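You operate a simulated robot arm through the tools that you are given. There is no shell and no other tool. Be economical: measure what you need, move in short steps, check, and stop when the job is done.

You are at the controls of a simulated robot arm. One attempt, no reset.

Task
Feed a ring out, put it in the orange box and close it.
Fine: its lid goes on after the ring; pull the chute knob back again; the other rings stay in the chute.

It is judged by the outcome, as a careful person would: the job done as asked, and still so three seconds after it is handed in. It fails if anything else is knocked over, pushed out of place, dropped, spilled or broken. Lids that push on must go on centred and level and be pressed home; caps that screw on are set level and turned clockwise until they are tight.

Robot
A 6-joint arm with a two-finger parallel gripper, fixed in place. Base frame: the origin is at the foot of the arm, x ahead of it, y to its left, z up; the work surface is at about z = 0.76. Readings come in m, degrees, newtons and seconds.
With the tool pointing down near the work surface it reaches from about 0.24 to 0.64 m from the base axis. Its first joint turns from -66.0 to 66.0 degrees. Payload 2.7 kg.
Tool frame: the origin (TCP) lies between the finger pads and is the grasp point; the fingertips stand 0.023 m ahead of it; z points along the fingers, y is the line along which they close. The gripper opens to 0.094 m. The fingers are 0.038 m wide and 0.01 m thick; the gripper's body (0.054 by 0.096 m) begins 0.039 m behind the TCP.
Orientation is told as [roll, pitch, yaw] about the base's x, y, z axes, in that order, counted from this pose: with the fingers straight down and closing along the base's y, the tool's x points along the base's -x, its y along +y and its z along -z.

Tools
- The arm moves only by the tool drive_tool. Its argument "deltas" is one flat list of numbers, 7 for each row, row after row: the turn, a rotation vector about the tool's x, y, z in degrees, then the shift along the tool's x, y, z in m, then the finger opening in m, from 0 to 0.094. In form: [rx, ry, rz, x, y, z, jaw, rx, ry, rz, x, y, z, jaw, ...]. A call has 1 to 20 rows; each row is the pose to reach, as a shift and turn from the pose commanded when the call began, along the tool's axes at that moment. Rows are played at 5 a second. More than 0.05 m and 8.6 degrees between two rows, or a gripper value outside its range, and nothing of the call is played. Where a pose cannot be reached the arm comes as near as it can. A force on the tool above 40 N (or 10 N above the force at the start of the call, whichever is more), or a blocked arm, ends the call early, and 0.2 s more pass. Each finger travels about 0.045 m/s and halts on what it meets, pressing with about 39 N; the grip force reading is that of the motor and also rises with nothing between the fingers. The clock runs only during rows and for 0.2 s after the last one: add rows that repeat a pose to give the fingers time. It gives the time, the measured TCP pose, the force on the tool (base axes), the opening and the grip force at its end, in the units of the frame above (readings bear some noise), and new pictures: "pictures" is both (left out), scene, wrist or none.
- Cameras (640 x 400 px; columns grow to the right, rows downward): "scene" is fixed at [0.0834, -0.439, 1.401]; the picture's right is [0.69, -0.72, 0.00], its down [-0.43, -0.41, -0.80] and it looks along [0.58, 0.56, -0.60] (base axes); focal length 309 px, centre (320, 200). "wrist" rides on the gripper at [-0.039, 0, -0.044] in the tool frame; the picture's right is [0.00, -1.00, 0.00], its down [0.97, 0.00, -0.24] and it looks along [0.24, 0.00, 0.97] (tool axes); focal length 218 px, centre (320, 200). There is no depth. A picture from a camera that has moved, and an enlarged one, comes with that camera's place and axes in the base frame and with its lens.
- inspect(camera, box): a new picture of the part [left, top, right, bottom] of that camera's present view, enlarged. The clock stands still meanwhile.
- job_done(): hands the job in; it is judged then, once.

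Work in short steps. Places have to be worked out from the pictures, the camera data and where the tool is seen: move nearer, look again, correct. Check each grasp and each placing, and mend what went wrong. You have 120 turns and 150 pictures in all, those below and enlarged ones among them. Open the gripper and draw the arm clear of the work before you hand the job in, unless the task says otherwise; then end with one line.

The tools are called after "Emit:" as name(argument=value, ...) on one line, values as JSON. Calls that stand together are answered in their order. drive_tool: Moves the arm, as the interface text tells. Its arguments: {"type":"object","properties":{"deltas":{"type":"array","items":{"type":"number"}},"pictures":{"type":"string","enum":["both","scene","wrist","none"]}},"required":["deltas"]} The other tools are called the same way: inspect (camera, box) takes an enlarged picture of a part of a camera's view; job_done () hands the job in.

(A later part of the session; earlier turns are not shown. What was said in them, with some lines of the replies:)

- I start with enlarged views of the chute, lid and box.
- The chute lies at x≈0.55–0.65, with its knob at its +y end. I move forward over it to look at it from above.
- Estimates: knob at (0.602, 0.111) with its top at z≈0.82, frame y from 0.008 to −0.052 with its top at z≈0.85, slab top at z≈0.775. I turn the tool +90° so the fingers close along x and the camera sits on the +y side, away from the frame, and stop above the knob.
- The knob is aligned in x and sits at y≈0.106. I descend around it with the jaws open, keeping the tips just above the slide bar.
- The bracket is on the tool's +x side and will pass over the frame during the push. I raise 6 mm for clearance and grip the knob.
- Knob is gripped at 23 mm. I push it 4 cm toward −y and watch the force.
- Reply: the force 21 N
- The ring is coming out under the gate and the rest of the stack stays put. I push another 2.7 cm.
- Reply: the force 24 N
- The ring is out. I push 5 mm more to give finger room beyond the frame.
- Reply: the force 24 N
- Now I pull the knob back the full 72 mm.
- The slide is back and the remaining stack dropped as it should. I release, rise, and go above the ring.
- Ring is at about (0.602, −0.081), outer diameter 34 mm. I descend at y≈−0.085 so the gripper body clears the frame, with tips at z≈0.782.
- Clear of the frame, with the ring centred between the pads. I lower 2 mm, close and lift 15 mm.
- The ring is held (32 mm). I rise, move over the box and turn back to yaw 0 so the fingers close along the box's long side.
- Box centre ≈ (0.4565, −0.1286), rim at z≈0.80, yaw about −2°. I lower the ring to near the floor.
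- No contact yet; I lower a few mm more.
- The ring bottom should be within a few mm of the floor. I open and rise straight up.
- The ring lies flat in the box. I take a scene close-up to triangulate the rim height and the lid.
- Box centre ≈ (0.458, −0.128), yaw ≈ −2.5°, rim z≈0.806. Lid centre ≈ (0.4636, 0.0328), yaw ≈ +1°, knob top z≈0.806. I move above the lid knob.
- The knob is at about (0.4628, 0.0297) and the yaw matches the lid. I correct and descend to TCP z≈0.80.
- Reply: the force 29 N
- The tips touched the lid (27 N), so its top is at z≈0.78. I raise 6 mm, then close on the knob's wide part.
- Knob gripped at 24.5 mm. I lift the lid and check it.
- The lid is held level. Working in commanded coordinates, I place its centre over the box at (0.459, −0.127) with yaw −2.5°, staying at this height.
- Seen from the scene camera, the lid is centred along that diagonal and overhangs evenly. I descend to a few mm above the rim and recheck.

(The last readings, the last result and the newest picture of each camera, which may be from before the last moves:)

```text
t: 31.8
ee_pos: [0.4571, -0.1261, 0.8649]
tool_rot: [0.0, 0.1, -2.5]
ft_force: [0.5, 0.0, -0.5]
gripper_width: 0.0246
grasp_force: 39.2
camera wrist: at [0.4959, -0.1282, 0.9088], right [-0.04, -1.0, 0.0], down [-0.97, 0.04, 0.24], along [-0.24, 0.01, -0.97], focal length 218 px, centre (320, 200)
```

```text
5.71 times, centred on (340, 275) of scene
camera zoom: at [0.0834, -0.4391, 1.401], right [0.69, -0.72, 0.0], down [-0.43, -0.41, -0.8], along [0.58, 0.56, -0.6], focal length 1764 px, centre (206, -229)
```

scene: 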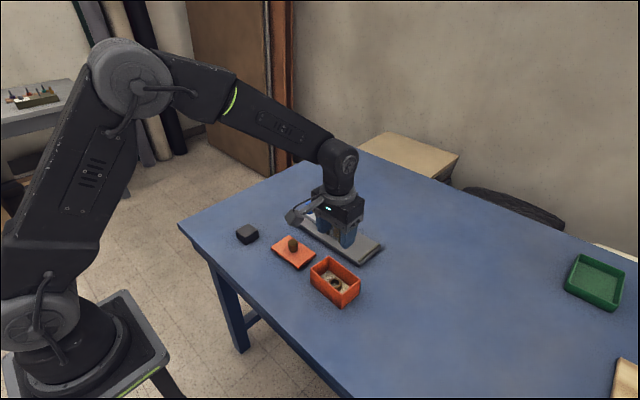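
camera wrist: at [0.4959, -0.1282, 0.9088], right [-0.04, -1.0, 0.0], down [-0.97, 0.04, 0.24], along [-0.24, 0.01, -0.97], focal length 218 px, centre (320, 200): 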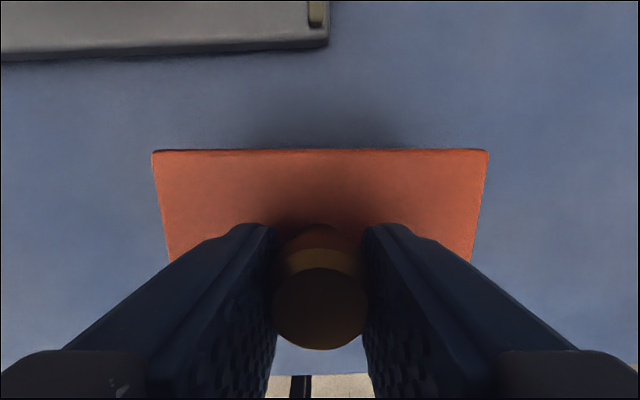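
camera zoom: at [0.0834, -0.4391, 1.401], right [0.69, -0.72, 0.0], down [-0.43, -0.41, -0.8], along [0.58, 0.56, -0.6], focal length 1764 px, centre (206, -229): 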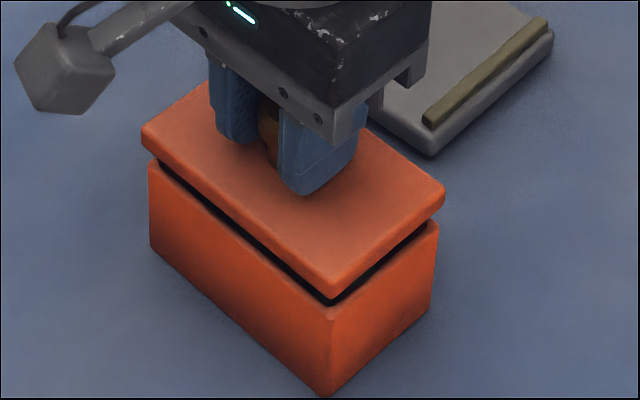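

The alignment looks good and the lid's inner plug is just above the rim. I lower gently, watching the force.

Emit:
drive_tool(deltas=[0, 0, 0, 0, 0, 0.003, 0.015, 0, 0, 0, 0, 0, 0.006, 0.015, 0, 0, 0, 0, 0, 0.009, 0.015, 0, 0, 0, 0, 0, 0.012, 0.015, 0, 0, 0, 0, 0, 0.012, 0.015], pictures="none")

Emit:
inspect(camera="scene", box=[300, 240, 380, 310])

```text
t: 33.0
ee_pos: [0.4567, -0.1253, 0.8538]
tool_rot: [0.0, -0.1, -2.5]
ft_force: [-8.5, 2.4, 25.5]
gripper_width: 0.0244
grasp_force: 38.7
```

```text
5.71 times, centred on (340, 275) of scene
camera zoom: at [0.0828, -0.4389, 1.4011], right [0.69, -0.72, 0.0], down [-0.43, -0.41, -0.8], along [0.58, 0.56, -0.6], focal length 1764 px, centre (206, -229)
```

zoom: 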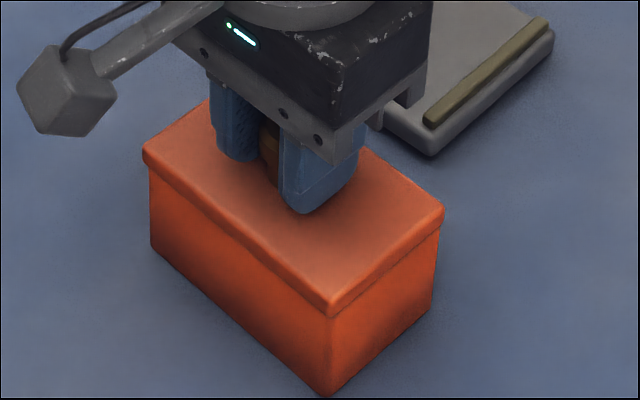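

Contact at 25 N and the gap looks closed. I press further to make sure it is home.

Emit:
drive_tool(deltas=[0, 0, 0, 0, 0, 0.001, 0.015, 0, 0, 0, 0, 0, 0.002, 0.015, 0, 0, 0, 0, 0, 0.003, 0.015, 0, 0, 0, 0, 0, 0.004, 0.015], pictures="none")

Emit:
inspect(camera="scene", box=[300, 240, 380, 310])

```text
t: 34.0
ee_pos: [0.4583, -0.1257, 0.8519]
tool_rot: [0.0, -0.4, -2.5]
ft_force: [-0.9, 2.2, 34.6]
gripper_width: 0.0244
grasp_force: 39.4
```

```text
5.71 times, centred on (340, 275) of scene
camera zoom: at [0.0828, -0.4389, 1.4011], right [0.69, -0.72, 0.0], down [-0.43, -0.41, -0.8], along [0.58, 0.56, -0.6], focal length 1764 px, centre (206, -229)
```

zoom: 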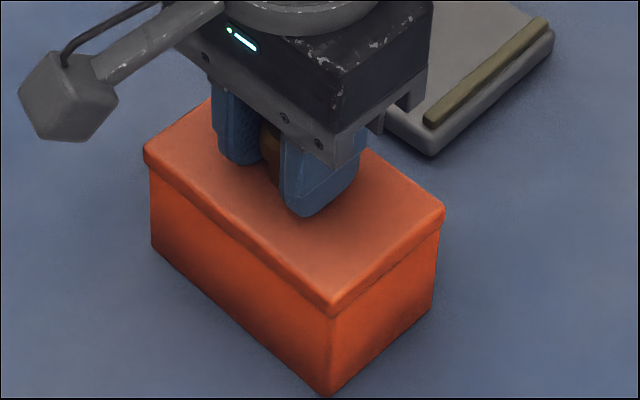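

It seems to be bottoming out. I release, rise, and look at the seating from above and from the scene.

Emit:
drive_tool(deltas=[0, 0, 0, 0, 0, -0.003, 0.015, 0, 0, 0, 0, 0, -0.003, 0.035, 0, 0, 0, 0, 0, -0.003, 0.05, 0, 0, 0, 0, 0, -0.003, 0.05, 0, 0, 0, 0, 0, -0.03, 0.05, 0, 0, 0, 0, 0, -0.07, 0.05, 0, 0, 0, 0, 0, -0.1, 0.05, 0, 0, 0, 0, 0, -0.1, 0.03], pictures="wrist")

Emit:
inspect(camera="scene", box=[300, 240, 380, 310])

Emit:
inspect(camera="wrist", box=[200, 110, 440, 260])

```text
t: 35.8
ee_pos: [0.4545, -0.1272, 0.9489]
tool_rot: [0.1, 0.0, -2.5]
ft_force: [-0.6, -0.4, 1.1]
gripper_width: 0.0299
grasp_force: 0.0
camera wrist: at [0.4939, -0.13, 0.9931], right [-0.04, -1.0, 0.0], down [-0.97, 0.04, 0.24], along [-0.24, 0.01, -0.97], focal length 218 px, centre (320, 200)
```

wrist: 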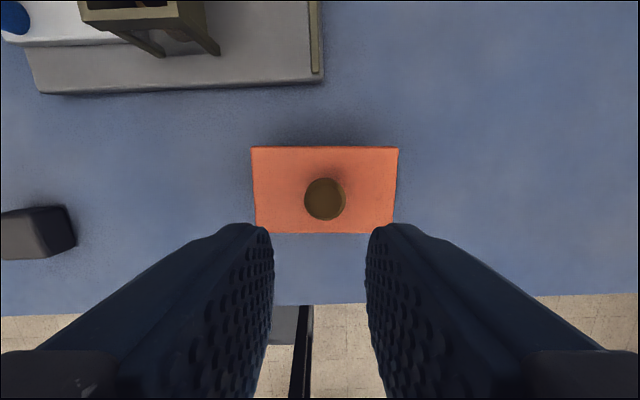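

```text
5.71 times, centred on (340, 275) of scene
camera zoom: at [0.0834, -0.439, 1.401], right [0.69, -0.72, 0.0], down [-0.43, -0.41, -0.8], along [0.58, 0.56, -0.6], focal length 1764 px, centre (206, -229)
```

zoom: 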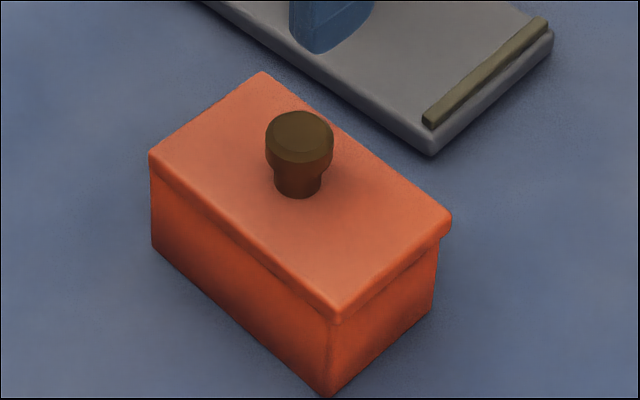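

```text
2.67 times, centred on (320, 185) of wrist
camera zoom: at [0.4939, -0.13, 0.9931], right [-0.04, -1.0, 0.0], down [-0.97, 0.04, 0.24], along [-0.24, 0.01, -0.97], focal length 582 px, centre (320, 240)
```

zoom: 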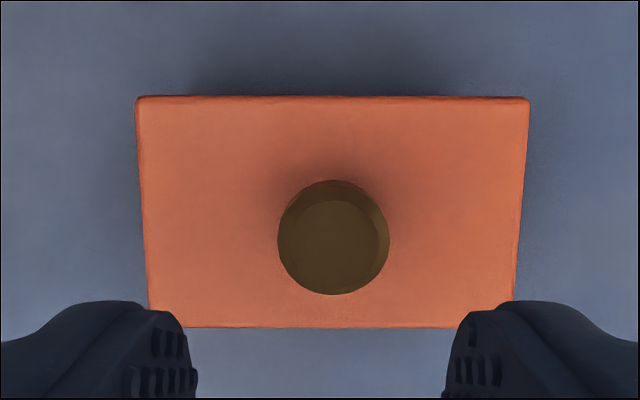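

After release the lid seems to have shifted slightly toward −y. I zoom in closer to judge it.

Emit:
inspect(camera="scene", box=[320, 260, 372, 312])

Emit:
inspect(camera="scene", box=[306, 245, 350, 289])

```text
7.69 times, centred on (346, 286) of scene
camera zoom: at [0.0834, -0.439, 1.401], right [0.69, -0.72, 0.0], down [-0.43, -0.41, -0.8], along [0.58, 0.56, -0.6], focal length 2374 px, centre (120, -462)
```

zoom: 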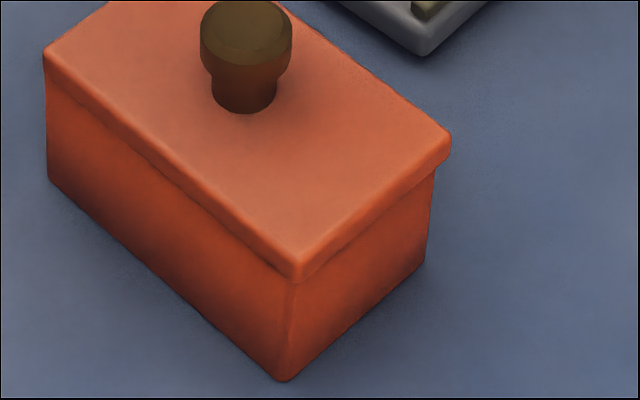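

```text
9.09 times, centred on (328, 267) of scene
camera zoom: at [0.0834, -0.439, 1.401], right [0.69, -0.72, 0.0], down [-0.43, -0.41, -0.8], along [0.58, 0.56, -0.6], focal length 2806 px, centre (247, -409)
```

zoom: 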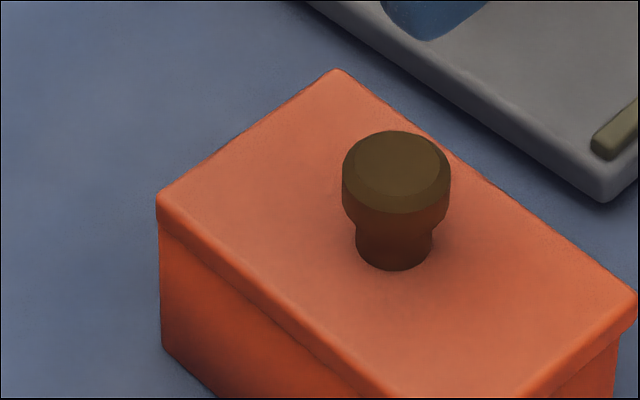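

I need to judge the seating better. I back off to the −y side and tilt the wrist camera 60° to see the box edge closely.

Emit:
drive_tool(deltas=[0, 0, 0, 0, -0.045, -0.02, 0.06, 0, 0, 0, 0, -0.09, -0.02, 0.09, -8, 0, 0, 0, -0.13, -0.02, 0.094, -16, 0, 0, 0, -0.145, -0.01, 0.094, -24, 0, 0, 0, -0.145, 0, 0.094, -32, 0, 0, 0, -0.145, 0.015, 0.094, -40, 0, 0, 0, -0.145, 0.03, 0.094, -48, 0, 0, 0, -0.145, 0.04, 0.094, -56, 0, 0, 0, -0.145, 0.05, 0.094, -60, 0, 0, 0, -0.145, 0.055, 0.094, -60, 0, 0, 0, -0.145, 0.055, 0.094])

Emit:
inspect(camera="wrist", box=[220, 80, 420, 280])

```text
t: 38.2
ee_pos: [0.4505, -0.2709, 0.8941]
tool_rot: [60.0, 0.0, -2.5]
ft_force: [0.2, 0.2, -0.1]
gripper_width: 0.094
grasp_force: 0.1
camera wrist: at [0.4872, -0.3115, 0.9153], right [-0.02, -0.5, -0.87], down [-0.98, -0.17, 0.12], along [-0.2, 0.85, -0.48], focal length 218 px, centre (320, 200)
```

scene: 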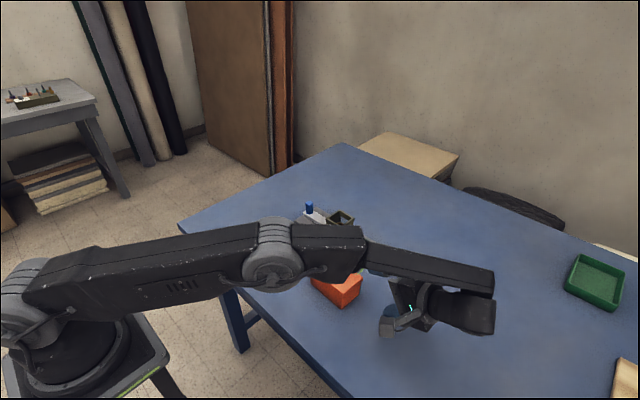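
wrist: 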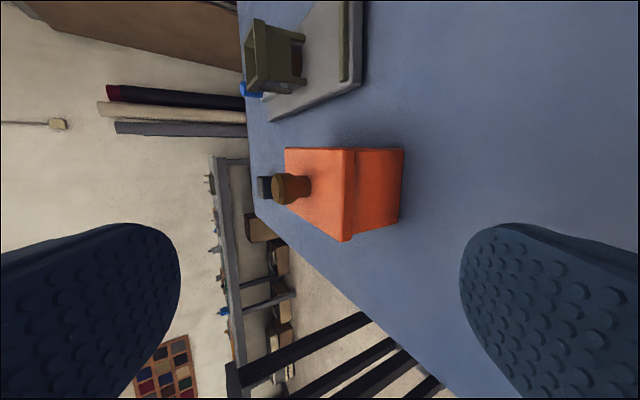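

```text
2.00 times, centred on (320, 180) of wrist
camera zoom: at [0.4872, -0.3115, 0.9153], right [-0.02, -0.5, -0.87], down [-0.98, -0.17, 0.12], along [-0.2, 0.85, -0.48], focal length 436 px, centre (320, 240)
```

zoom: 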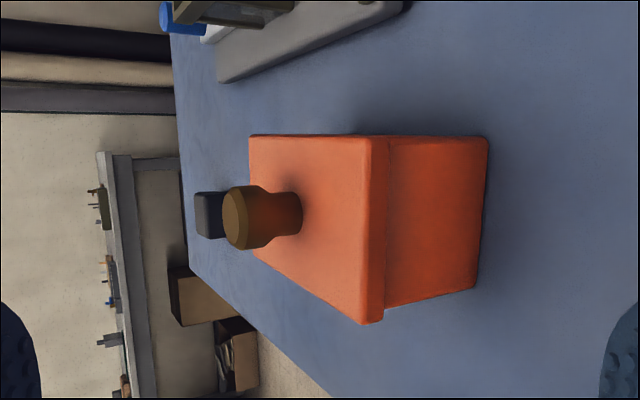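

Emit:
inspect(camera="wrist", box=[325, 135, 415, 250])

```text
3.48 times, centred on (370, 192) of wrist
camera zoom: at [0.4872, -0.3115, 0.9153], right [-0.02, -0.5, -0.87], down [-0.98, -0.17, 0.12], along [-0.2, 0.85, -0.48], focal length 759 px, centre (146, 226)
```

zoom: 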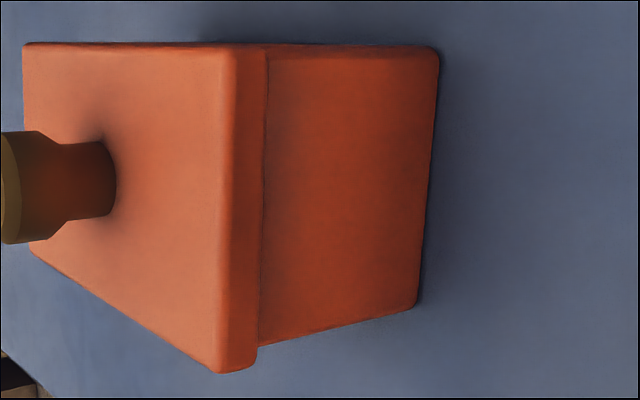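

The lid sits flat on the rim but is about 3–4 mm off toward −y, so I recentre it. First I return upright above the knob.

Emit:
drive_tool(deltas=[8, 0, 0, 0, 0.01, -0.006, 0.094, 16, 0, 0, 0, 0.02, -0.012, 0.094, 24, 0, 0, 0, 0.03, -0.018, 0.094, 32, 0, 0, 0, 0.04, -0.024, 0.08, 40, 0, 0, 0, 0.05, -0.03, 0.07, 48, 0, 0, 0, 0.06, -0.034, 0.05, 56, 0, 0, 0, 0.065, -0.0375, 0.05, 60, 0, 0, 0, 0.065, -0.0375, 0.05, 60, 0, 0, 0, 0.082, -0.007, 0.05, 60, 0, 0, 0, 0.1, 0.024, 0.05, 60, 0, 0, 0, 0.118, 0.054, 0.05, 60, 0, 0, 0, 0.1357, 0.085, 0.05, 60, 0, 0, 0, 0.1357, 0.085, 0.05], pictures="wrist")

Emit:
inspect(camera="wrist", box=[220, 110, 420, 235])

Emit:
inspect(camera="scene", box=[300, 240, 380, 310])

```text
t: 41.0
ee_pos: [0.4554, -0.1271, 0.9696]
tool_rot: [0.0, 0.0, -2.5]
ft_force: [0.5, 0.4, 0.1]
gripper_width: 0.0501
grasp_force: 0.1
camera wrist: at [0.4943, -0.1311, 1.014], right [-0.04, -1.0, 0.0], down [-0.97, 0.04, 0.24], along [-0.24, 0.01, -0.97], focal length 218 px, centre (320, 200)
```

wrist: 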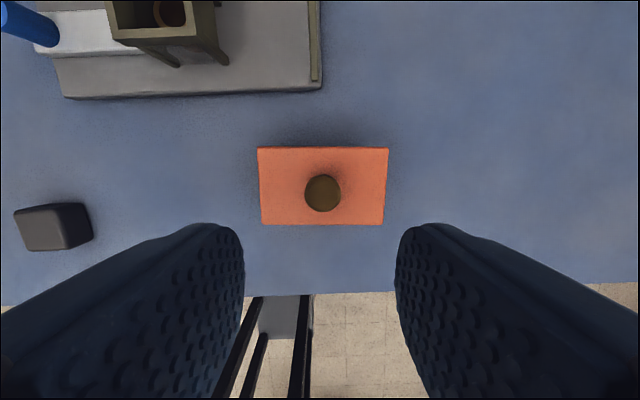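

```text
3.20 times, centred on (320, 172) of wrist
camera zoom: at [0.4943, -0.1311, 1.014], right [-0.04, -1.0, 0.0], down [-0.97, 0.04, 0.24], along [-0.24, 0.01, -0.97], focal length 698 px, centre (320, 288)
```

zoom: 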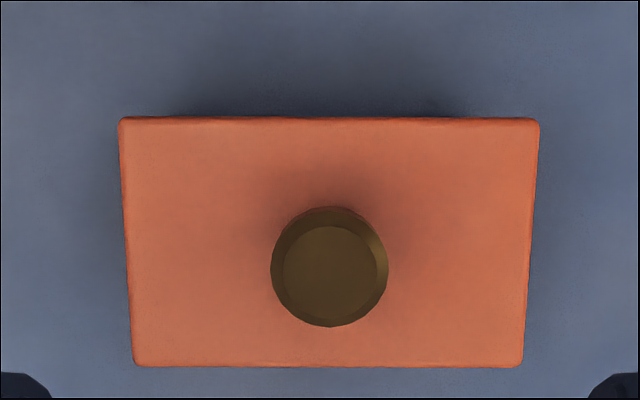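

```text
5.71 times, centred on (340, 275) of scene
camera zoom: at [0.0834, -0.439, 1.401], right [0.69, -0.72, 0.0], down [-0.43, -0.41, -0.8], along [0.58, 0.56, -0.6], focal length 1764 px, centre (206, -229)
```

zoom: 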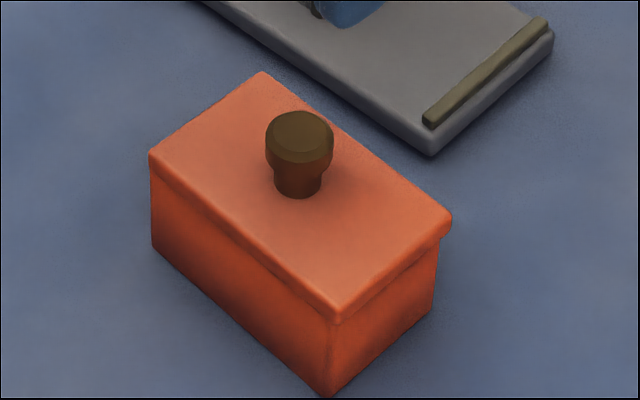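

The lid is still ~2.5 mm toward −y from the TCP. I shift, descend around the knob and close slowly.

Emit:
drive_tool(deltas=[0, 0, 0, 0, -0.0025, 0.04, 0.05, 0, 0, 0, 0, -0.0025, 0.08, 0.05, 0, 0, 0, 0, -0.0025, 0.105, 0.05, 0, 0, 0, 0, -0.0025, 0.12, 0.05, 0, 0, 0, 0, -0.0025, 0.12, 0.05], pictures="wrist")

Emit:
inspect(camera="scene", box=[300, 240, 380, 310])

```text
t: 42.2
ee_pos: [0.4549, -0.1319, 0.85]
tool_rot: [0.0, 0.0, -2.5]
ft_force: [-3.7, 1.8, 9.1]
gripper_width: 0.0499
grasp_force: 0.0
camera wrist: at [0.4945, -0.1348, 0.894], right [-0.04, -1.0, 0.0], down [-0.97, 0.04, 0.24], along [-0.24, 0.01, -0.97], focal length 218 px, centre (320, 200)
```

wrist: 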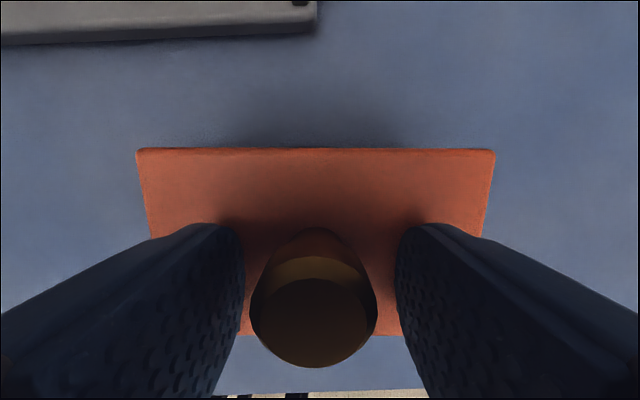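

```text
5.71 times, centred on (340, 275) of scene
camera zoom: at [0.0831, -0.439, 1.4011], right [0.69, -0.72, 0.0], down [-0.43, -0.41, -0.8], along [0.58, 0.56, -0.6], focal length 1764 px, centre (206, -229)
```

zoom: 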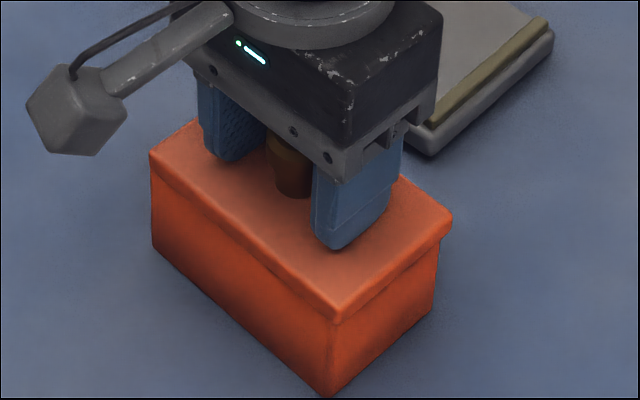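

Lid top is at z≈0.827, so it is seated, just off-centre. I raise 5 mm and grip the knob slowly.

Emit:
drive_tool(deltas=[0, 0, 0, 0, 0, -0.005, 0.045, 0, 0, 0, 0, 0, -0.005, 0.04, 0, 0, 0, 0, 0, -0.005, 0.035, 0, 0, 0, 0, 0, -0.005, 0.03, 0, 0, 0, 0, 0, -0.005, 0.026, 0, 0, 0, 0, 0, -0.005, 0.022, 0, 0, 0, 0, 0, -0.005, 0.018, 0, 0, 0, 0, 0, -0.005, 0.018], pictures="wrist")

Emit:
inspect(camera="scene", box=[300, 240, 380, 310])

```text
t: 44.0
ee_pos: [0.4543, -0.1329, 0.8545]
tool_rot: [0.0, -0.1, -2.5]
ft_force: [-0.5, 0.3, 0.4]
gripper_width: 0.0246
grasp_force: 38.7
camera wrist: at [0.4948, -0.1349, 0.8981], right [-0.04, -1.0, 0.0], down [-0.97, 0.04, 0.24], along [-0.24, 0.01, -0.97], focal length 218 px, centre (320, 200)
```

wrist: 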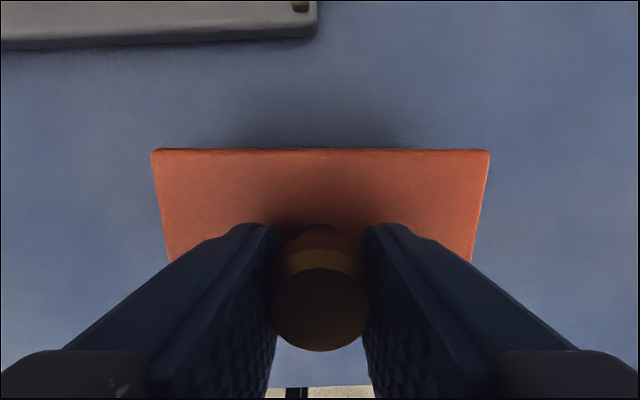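

```text
5.71 times, centred on (340, 275) of scene
camera zoom: at [0.0834, -0.439, 1.401], right [0.69, -0.72, 0.0], down [-0.43, -0.41, -0.8], along [0.58, 0.56, -0.6], focal length 1764 px, centre (206, -229)
```

zoom: 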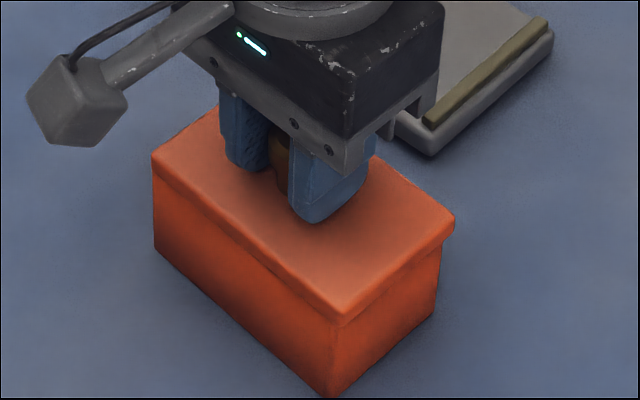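

Lid and box moved together about 1 mm, so the plug is engaged. I lift 8 mm to see how the lid relates to the box.

Emit:
drive_tool(deltas=[0, 0, 0, 0, 0, -0.004, 0.018, 0, 0, 0, 0, 0, -0.008, 0.018, 0, 0, 0, 0, 0, -0.008, 0.018], pictures="none")

Emit:
inspect(camera="scene", box=[300, 240, 380, 310])

```text
t: 44.8
ee_pos: [0.4571, -0.1313, 0.8612]
tool_rot: [-0.1, 0.0, -2.5]
ft_force: [1.2, 0.2, -0.6]
gripper_width: 0.0246
grasp_force: 39.3
```

```text
5.71 times, centred on (340, 275) of scene
camera zoom: at [0.0834, -0.4391, 1.401], right [0.69, -0.72, 0.0], down [-0.43, -0.41, -0.8], along [0.58, 0.56, -0.6], focal length 1764 px, centre (206, -229)
```

zoom: 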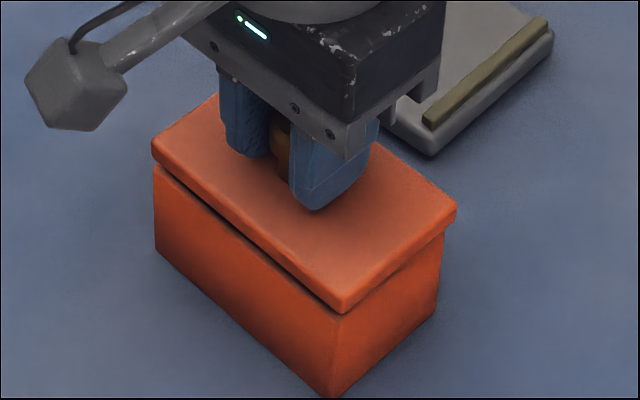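

I lift clear by another 12 mm to measure the relative alignment again.

Emit:
drive_tool(deltas=[0, 0, 0, 0, 0, -0.006, 0.018, 0, 0, 0, 0, 0, -0.012, 0.018, 0, 0, 0, 0, 0, -0.012, 0.018], pictures="none")

Emit:
inspect(camera="scene", box=[300, 240, 380, 310])

```text
t: 45.6
ee_pos: [0.4555, -0.1317, 0.8741]
tool_rot: [0.0, 0.1, -2.4]
ft_force: [-0.1, 0.6, -1.1]
gripper_width: 0.0245
grasp_force: 38.7
```

```text
5.71 times, centred on (340, 275) of scene
camera zoom: at [0.0834, -0.4391, 1.401], right [0.69, -0.72, 0.0], down [-0.43, -0.41, -0.8], along [0.58, 0.56, -0.6], focal length 1764 px, centre (206, -229)
```

zoom: 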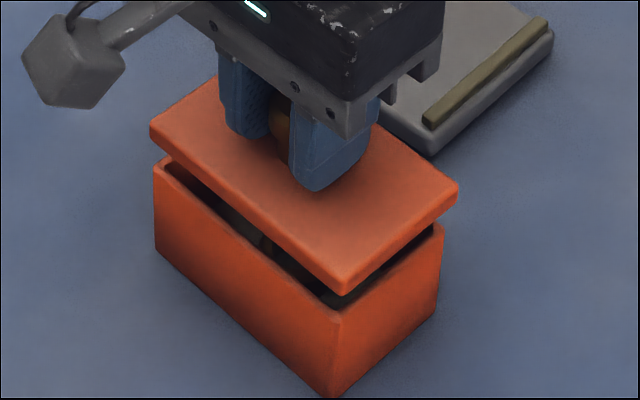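

The lid is clear. I zoom in on it to measure the corner offsets precisely.

Emit:
inspect(camera="scene", box=[318, 262, 366, 298])

Emit:
inspect(camera="scene", box=[304, 252, 336, 276])

```text
11.11 times, centred on (342, 280) of scene
camera zoom: at [0.0834, -0.4391, 1.401], right [0.69, -0.72, 0.0], down [-0.43, -0.41, -0.8], along [0.58, 0.56, -0.6], focal length 3430 px, centre (76, -689)
```

zoom: 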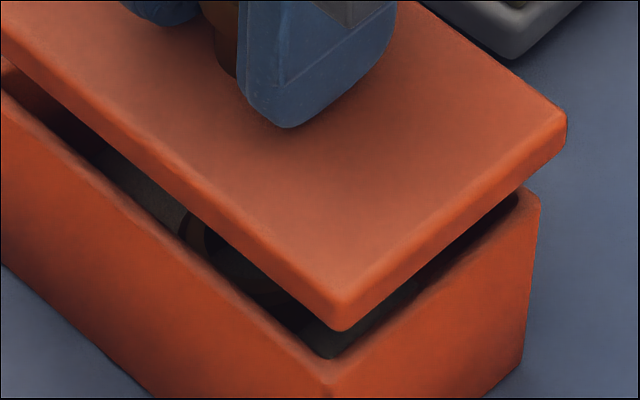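

```text
16.00 times, centred on (320, 264) of scene
camera zoom: at [0.0834, -0.4391, 1.401], right [0.69, -0.72, 0.0], down [-0.43, -0.41, -0.8], along [0.58, 0.56, -0.6], focal length 4938 px, centre (320, -824)
```

zoom: 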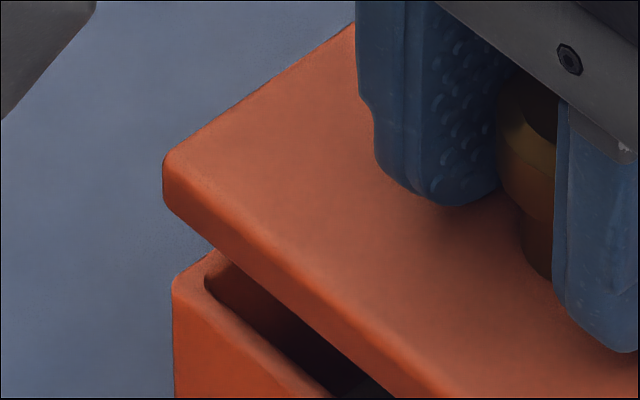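

The lid is only ~1.3 mm off toward −y; x and yaw look fine. I shift +y 1.3 mm and lower again.

Emit:
drive_tool(deltas=[0, 0, 0, 0, 0.0013, 0, 0.018, 0, 0, 0, 0, 0.0013, 0.006, 0.018, 0, 0, 0, 0, 0.0013, 0.012, 0.018, 0, 0, 0, 0, 0.0013, 0.016, 0.018, 0, 0, 0, 0, 0.0013, 0.02, 0.018, 0, 0, 0, 0, 0.0013, 0.021, 0.018], pictures="none")

Emit:
inspect(camera="scene", box=[300, 240, 380, 310])

```text
t: 47.0
ee_pos: [0.4557, -0.1309, 0.854]
tool_rot: [0.0, -0.1, -2.5]
ft_force: [-6.2, 1.1, 20.5]
gripper_width: 0.0243
grasp_force: 38.8
```

```text
5.71 times, centred on (340, 275) of scene
camera zoom: at [0.083, -0.4389, 1.4011], right [0.69, -0.72, 0.0], down [-0.43, -0.41, -0.8], along [0.58, 0.56, -0.6], focal length 1764 px, centre (206, -229)
```

zoom: 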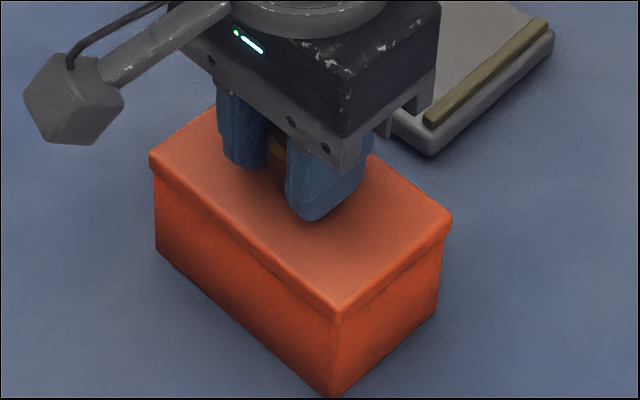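

Nicely centred now. I ease the pressure off and open the fingers in small steps.

Emit:
drive_tool(deltas=[0, 0, 0, 0, 0.0005, -0.001, 0.021, 0, 0, 0, 0, 0.0005, -0.001, 0.024, 0, 0, 0, 0, 0.0005, -0.001, 0.025, 0, 0, 0, 0, 0.0005, -0.001, 0.026, 0, 0, 0, 0, 0.0005, -0.001, 0.028, 0, 0, 0, 0, 0.0005, -0.001, 0.032, 0, 0, 0, 0, 0.0005, -0.001, 0.04, 0, 0, 0, 0, 0.0005, -0.001, 0.048, 0, 0, 0, 0, 0.0005, -0.001, 0.048], pictures="none")

Emit:
inspect(camera="scene", box=[300, 240, 380, 310])

```text
t: 49.0
ee_pos: [0.4552, -0.1303, 0.8531]
tool_rot: [0.0, -0.1, -2.5]
ft_force: [0.4, -0.5, -0.2]
gripper_width: 0.0478
grasp_force: 0.0
```

```text
5.71 times, centred on (340, 275) of scene
camera zoom: at [0.0834, -0.439, 1.401], right [0.69, -0.72, 0.0], down [-0.43, -0.41, -0.8], along [0.58, 0.56, -0.6], focal length 1764 px, centre (206, -229)
```

zoom: 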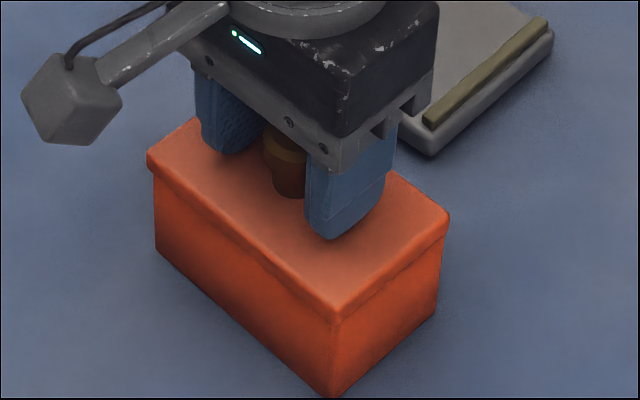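

Centred evenly on both sides now. I rise, close the fingers and press down on the knob top to seat it fully.

Emit:
drive_tool(deltas=[0, 0, 0, 0, 0, -0.03, 0.048, 0, 0, 0, 0, 0, -0.06, 0.048, 0, 0, 0, 0, 0, -0.06, 0.025, 0, 0, 0, 0, 0, -0.06, 0.0, 0, 0, 0, 0, 0, -0.06, 0.0, 0, 0, 0, 0, 0, -0.06, 0.0, 0, 0, 0, -0.0025, 0, -0.045, 0.0, 0, 0, 0, -0.0025, 0, -0.038, 0.0], pictures="wrist")

Emit:
inspect(camera="scene", box=[300, 230, 390, 310])

```text
t: 50.8
ee_pos: [0.458, -0.1304, 0.8916]
tool_rot: [0.0, 0.0, -2.6]
ft_force: [-0.5, 0.5, -0.4]
gripper_width: 0.0002
grasp_force: 39.1
camera wrist: at [0.497, -0.1325, 0.9354], right [-0.04, -1.0, 0.0], down [-0.97, 0.04, 0.24], along [-0.24, 0.01, -0.97], focal length 218 px, centre (320, 200)
```

wrist: 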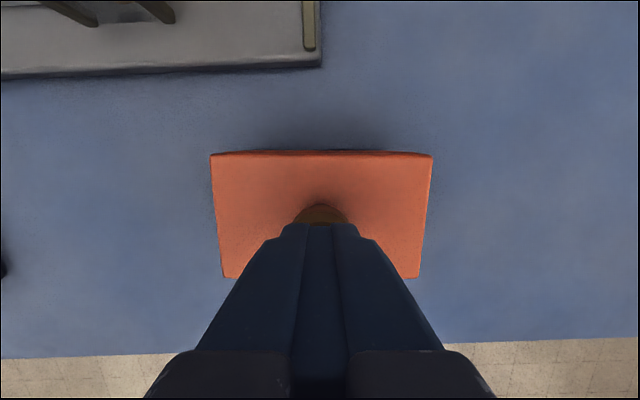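

```text
5.00 times, centred on (345, 270) of scene
camera zoom: at [0.0834, -0.4391, 1.401], right [0.69, -0.72, 0.0], down [-0.43, -0.41, -0.8], along [0.58, 0.56, -0.6], focal length 1543 px, centre (195, -150)
```

zoom: 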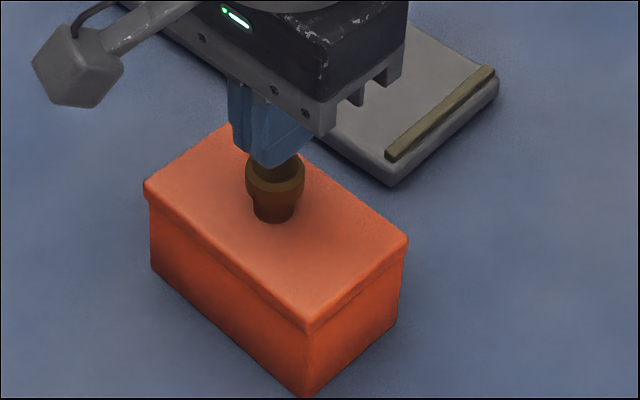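

Closed fingers are above the knob. I press down in small steps until the force limit.

Emit:
drive_tool(deltas=[0, 0, 0, 0, 0, 0.003, 0.0, 0, 0, 0, 0, 0, 0.005, 0.0, 0, 0, 0, 0, 0, 0.007, 0.0, 0, 0, 0, 0, 0, 0.009, 0.0, 0, 0, 0, 0, 0, 0.011, 0.0, 0, 0, 0, 0, 0, 0.013, 0.0], pictures="none")

Emit:
inspect(camera="scene", box=[300, 230, 390, 310])

```text
t: 52.2
ee_pos: [0.4596, -0.1313, 0.8795]
tool_rot: [0.0, 0.0, -2.4]
ft_force: [-4.8, 3.4, 12.9]
gripper_width: 0.0003
grasp_force: 39.3
```

```text
5.00 times, centred on (345, 270) of scene
camera zoom: at [0.0831, -0.4389, 1.4011], right [0.69, -0.72, 0.0], down [-0.43, -0.41, -0.8], along [0.58, 0.56, -0.6], focal length 1543 px, centre (195, -150)
```

zoom: 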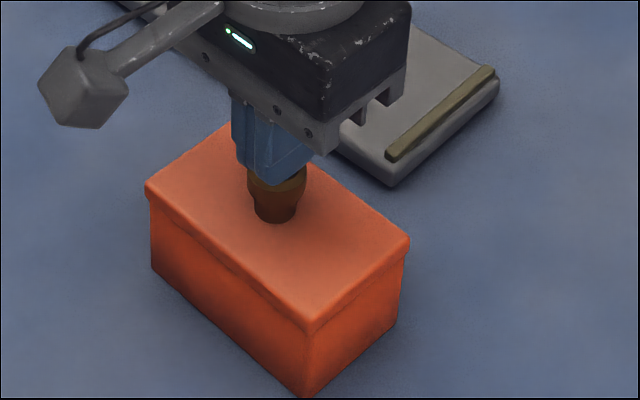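

Contact at 13 N; I keep pressing a little more.

Emit:
drive_tool(deltas=[0, 0, 0, 0, 0, 0.001, 0.0, 0, 0, 0, 0, 0, 0.002, 0.0, 0, 0, 0, 0, 0, 0.003, 0.0, 0, 0, 0, 0, 0, 0.004, 0.0, 0, 0, 0, 0, 0, 0.005, 0.0], pictures="none")

Emit:
inspect(camera="scene", box=[300, 230, 390, 310])

```text
t: 52.9
ee_pos: [0.4601, -0.1304, 0.8808]
tool_rot: [-0.1, -0.3, -2.4]
ft_force: [-1.2, -0.6, 6.2]
gripper_width: 0.0
grasp_force: 38.5
stopped in row 3: the force on the tool passed its limit (the readings are from after the stop); the commanded pose is now the measured one
```

```text
5.00 times, centred on (345, 270) of scene
camera zoom: at [0.0833, -0.439, 1.401], right [0.69, -0.72, 0.0], down [-0.43, -0.41, -0.8], along [0.58, 0.56, -0.6], focal length 1543 px, centre (195, -150)
```

zoom: 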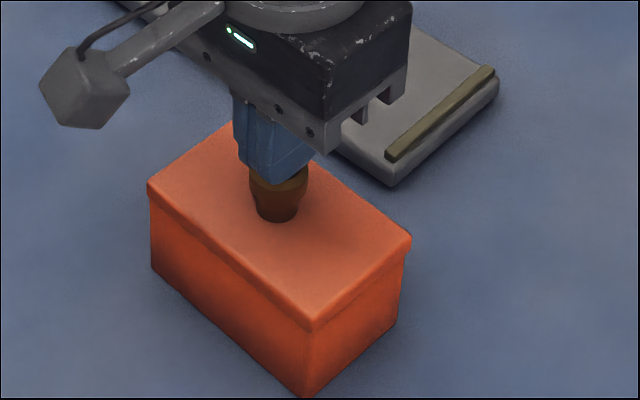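

It is firm at the 40 N limit, so the lid is home. I raise straight up and check the centring.

Emit:
drive_tool(deltas=[0, 0, 0, 0, 0, -0.01, 0.0, 0, 0, 0, 0, 0, -0.05, 0.0, 0, 0, 0, 0, 0, -0.09, 0.03, 0, 0, 0, 0, 0, -0.09, 0.05], pictures="wrist")

Emit:
inspect(camera="scene", box=[318, 262, 366, 310])

Emit:
inspect(camera="scene", box=[300, 240, 380, 310])

```text
t: 53.9
ee_pos: [0.4617, -0.1288, 0.9702]
tool_rot: [-0.1, -0.2, -2.6]
ft_force: [0.5, -0.2, 0.6]
gripper_width: 0.0495
grasp_force: 0.5
camera wrist: at [0.5003, -0.1323, 1.0149], right [-0.04, -1.0, 0.0], down [-0.97, 0.04, 0.23], along [-0.23, 0.01, -0.97], focal length 218 px, centre (320, 200)
```

wrist: 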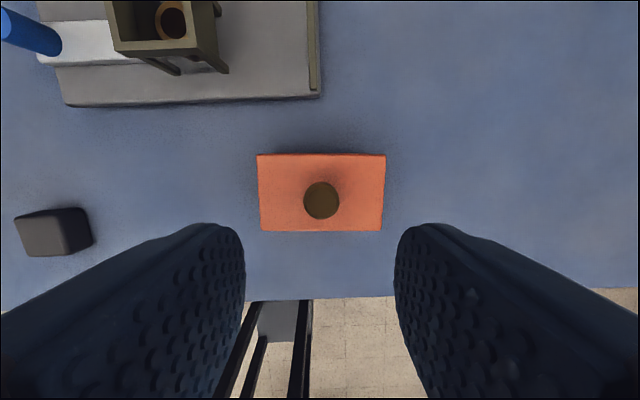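

```text
8.33 times, centred on (342, 286) of scene
camera zoom: at [0.0834, -0.439, 1.401], right [0.69, -0.72, 0.0], down [-0.43, -0.41, -0.8], along [0.58, 0.56, -0.6], focal length 2572 px, centre (137, -517)
```

zoom: 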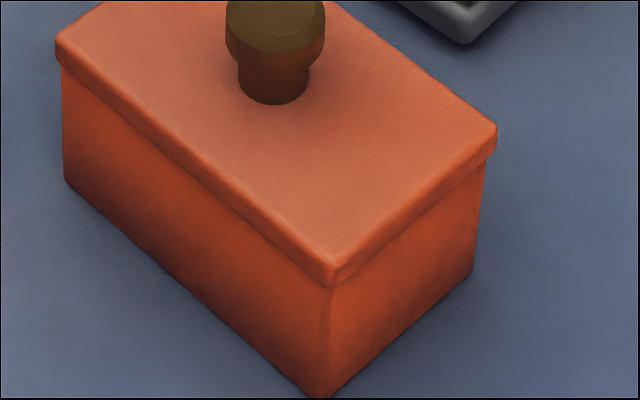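

```text
5.71 times, centred on (340, 275) of scene
camera zoom: at [0.0834, -0.439, 1.401], right [0.69, -0.72, 0.0], down [-0.43, -0.41, -0.8], along [0.58, 0.56, -0.6], focal length 1764 px, centre (206, -229)
```

zoom: 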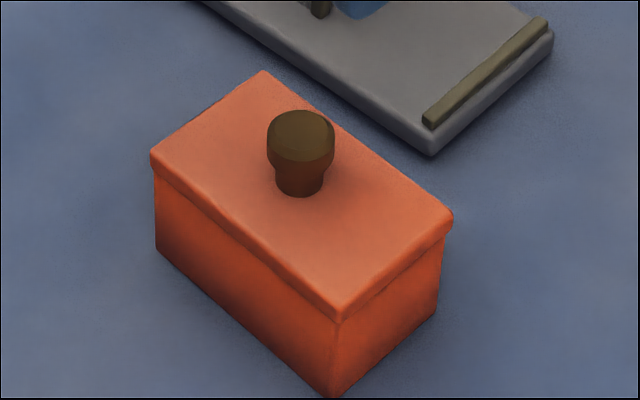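

The lid is centred within ~1 mm, level and seated. I draw the arm up and back, then do a final check of the whole scene.

Emit:
drive_tool(deltas=[0, 0, 0, 0, 0, -0.04, 0.06, 0, 0, 0, 0.03, 0.04, -0.08, 0.08, 0, 0, 0, 0.06, 0.08, -0.11, 0.094, 0, 0, 0, 0.08, 0.12, -0.13, 0.094, 0, 0, 0, 0.08, 0.12, -0.13, 0.094])

Emit:
inspect(camera="scene", box=[230, 190, 390, 310])

```text
refused: row 2 steps farther than a row can; nothing moved
```

```text
3.33 times, centred on (310, 250) of scene
camera zoom: at [0.0834, -0.439, 1.401], right [0.69, -0.72, 0.0], down [-0.43, -0.41, -0.8], along [0.58, 0.56, -0.6], focal length 1029 px, centre (353, 33)
```

zoom: 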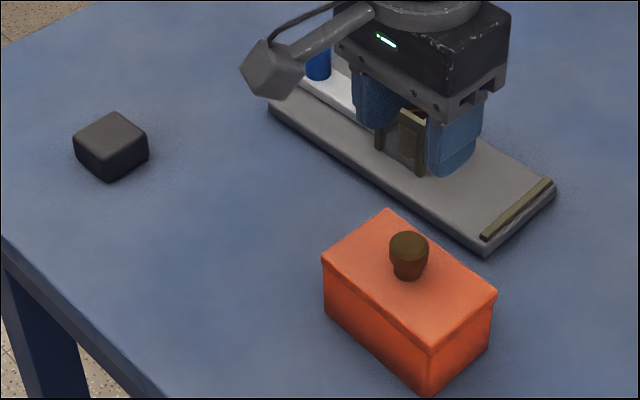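

The call was refused because one step was too long; I repeat it with smaller steps.

Emit:
drive_tool(deltas=[0, 0, 0, 0, 0, -0.04, 0.06, 0, 0, 0, 0.02, 0.01, -0.08, 0.08, 0, 0, 0, 0.05, 0.03, -0.1, 0.094, 0, 0, 0, 0.08, 0.05, -0.12, 0.094, 0, 0, 0, 0.1, 0.08, -0.13, 0.094, 0, 0, 0, 0.1, 0.08, -0.13, 0.094])

Emit:
inspect(camera="scene", box=[230, 190, 390, 310])

```text
t: 55.3
ee_pos: [0.3625, -0.0469, 1.0992]
tool_rot: [-0.1, -0.3, -2.6]
ft_force: [-0.7, 0.1, -1.4]
gripper_width: 0.0942
grasp_force: 0.1
camera wrist: at [0.4001, -0.0495, 1.1436], right [-0.04, -1.0, 0.0], down [-0.97, 0.04, 0.23], along [-0.23, 0.01, -0.97], focal length 218 px, centre (320, 200)
```

scene: 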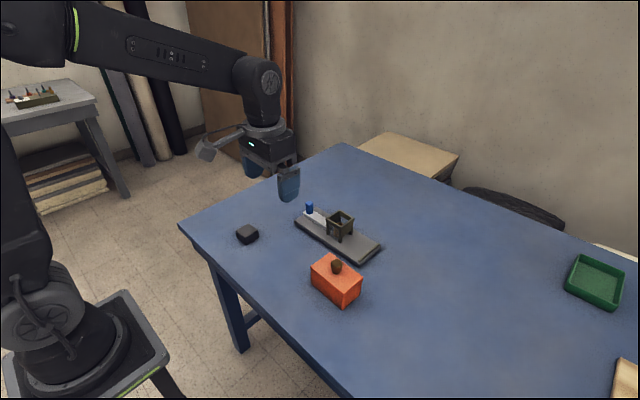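
wrist: 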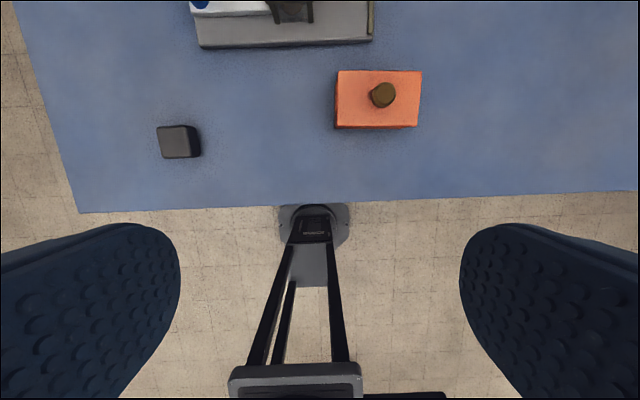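

```text
3.33 times, centred on (310, 250) of scene
camera zoom: at [0.0833, -0.439, 1.401], right [0.69, -0.72, 0.0], down [-0.43, -0.41, -0.8], along [0.58, 0.56, -0.6], focal length 1029 px, centre (353, 33)
```

zoom: 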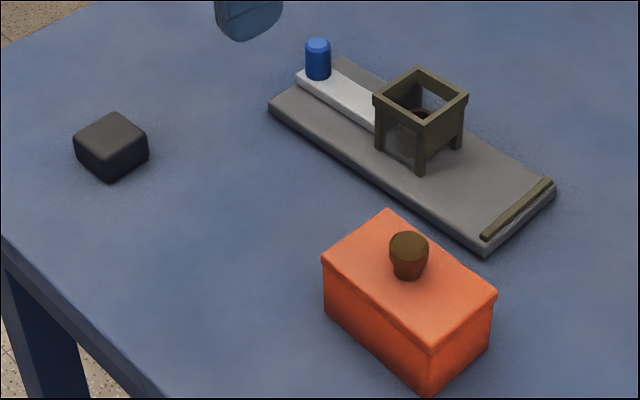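

The box is closed with the ring inside, the slide is back, the other rings are still in the chute, and the arm is clear. I hand the job in.

Emit:
job_done()

```text
The job is handed in.
```

I fed one ring out and put it in the orange box with its lid pressed on (centred to within about 1 mm); the chute knob is pulled back and the other rings are still in the chute, though the box slid about 2 mm while I re-seated the lid.
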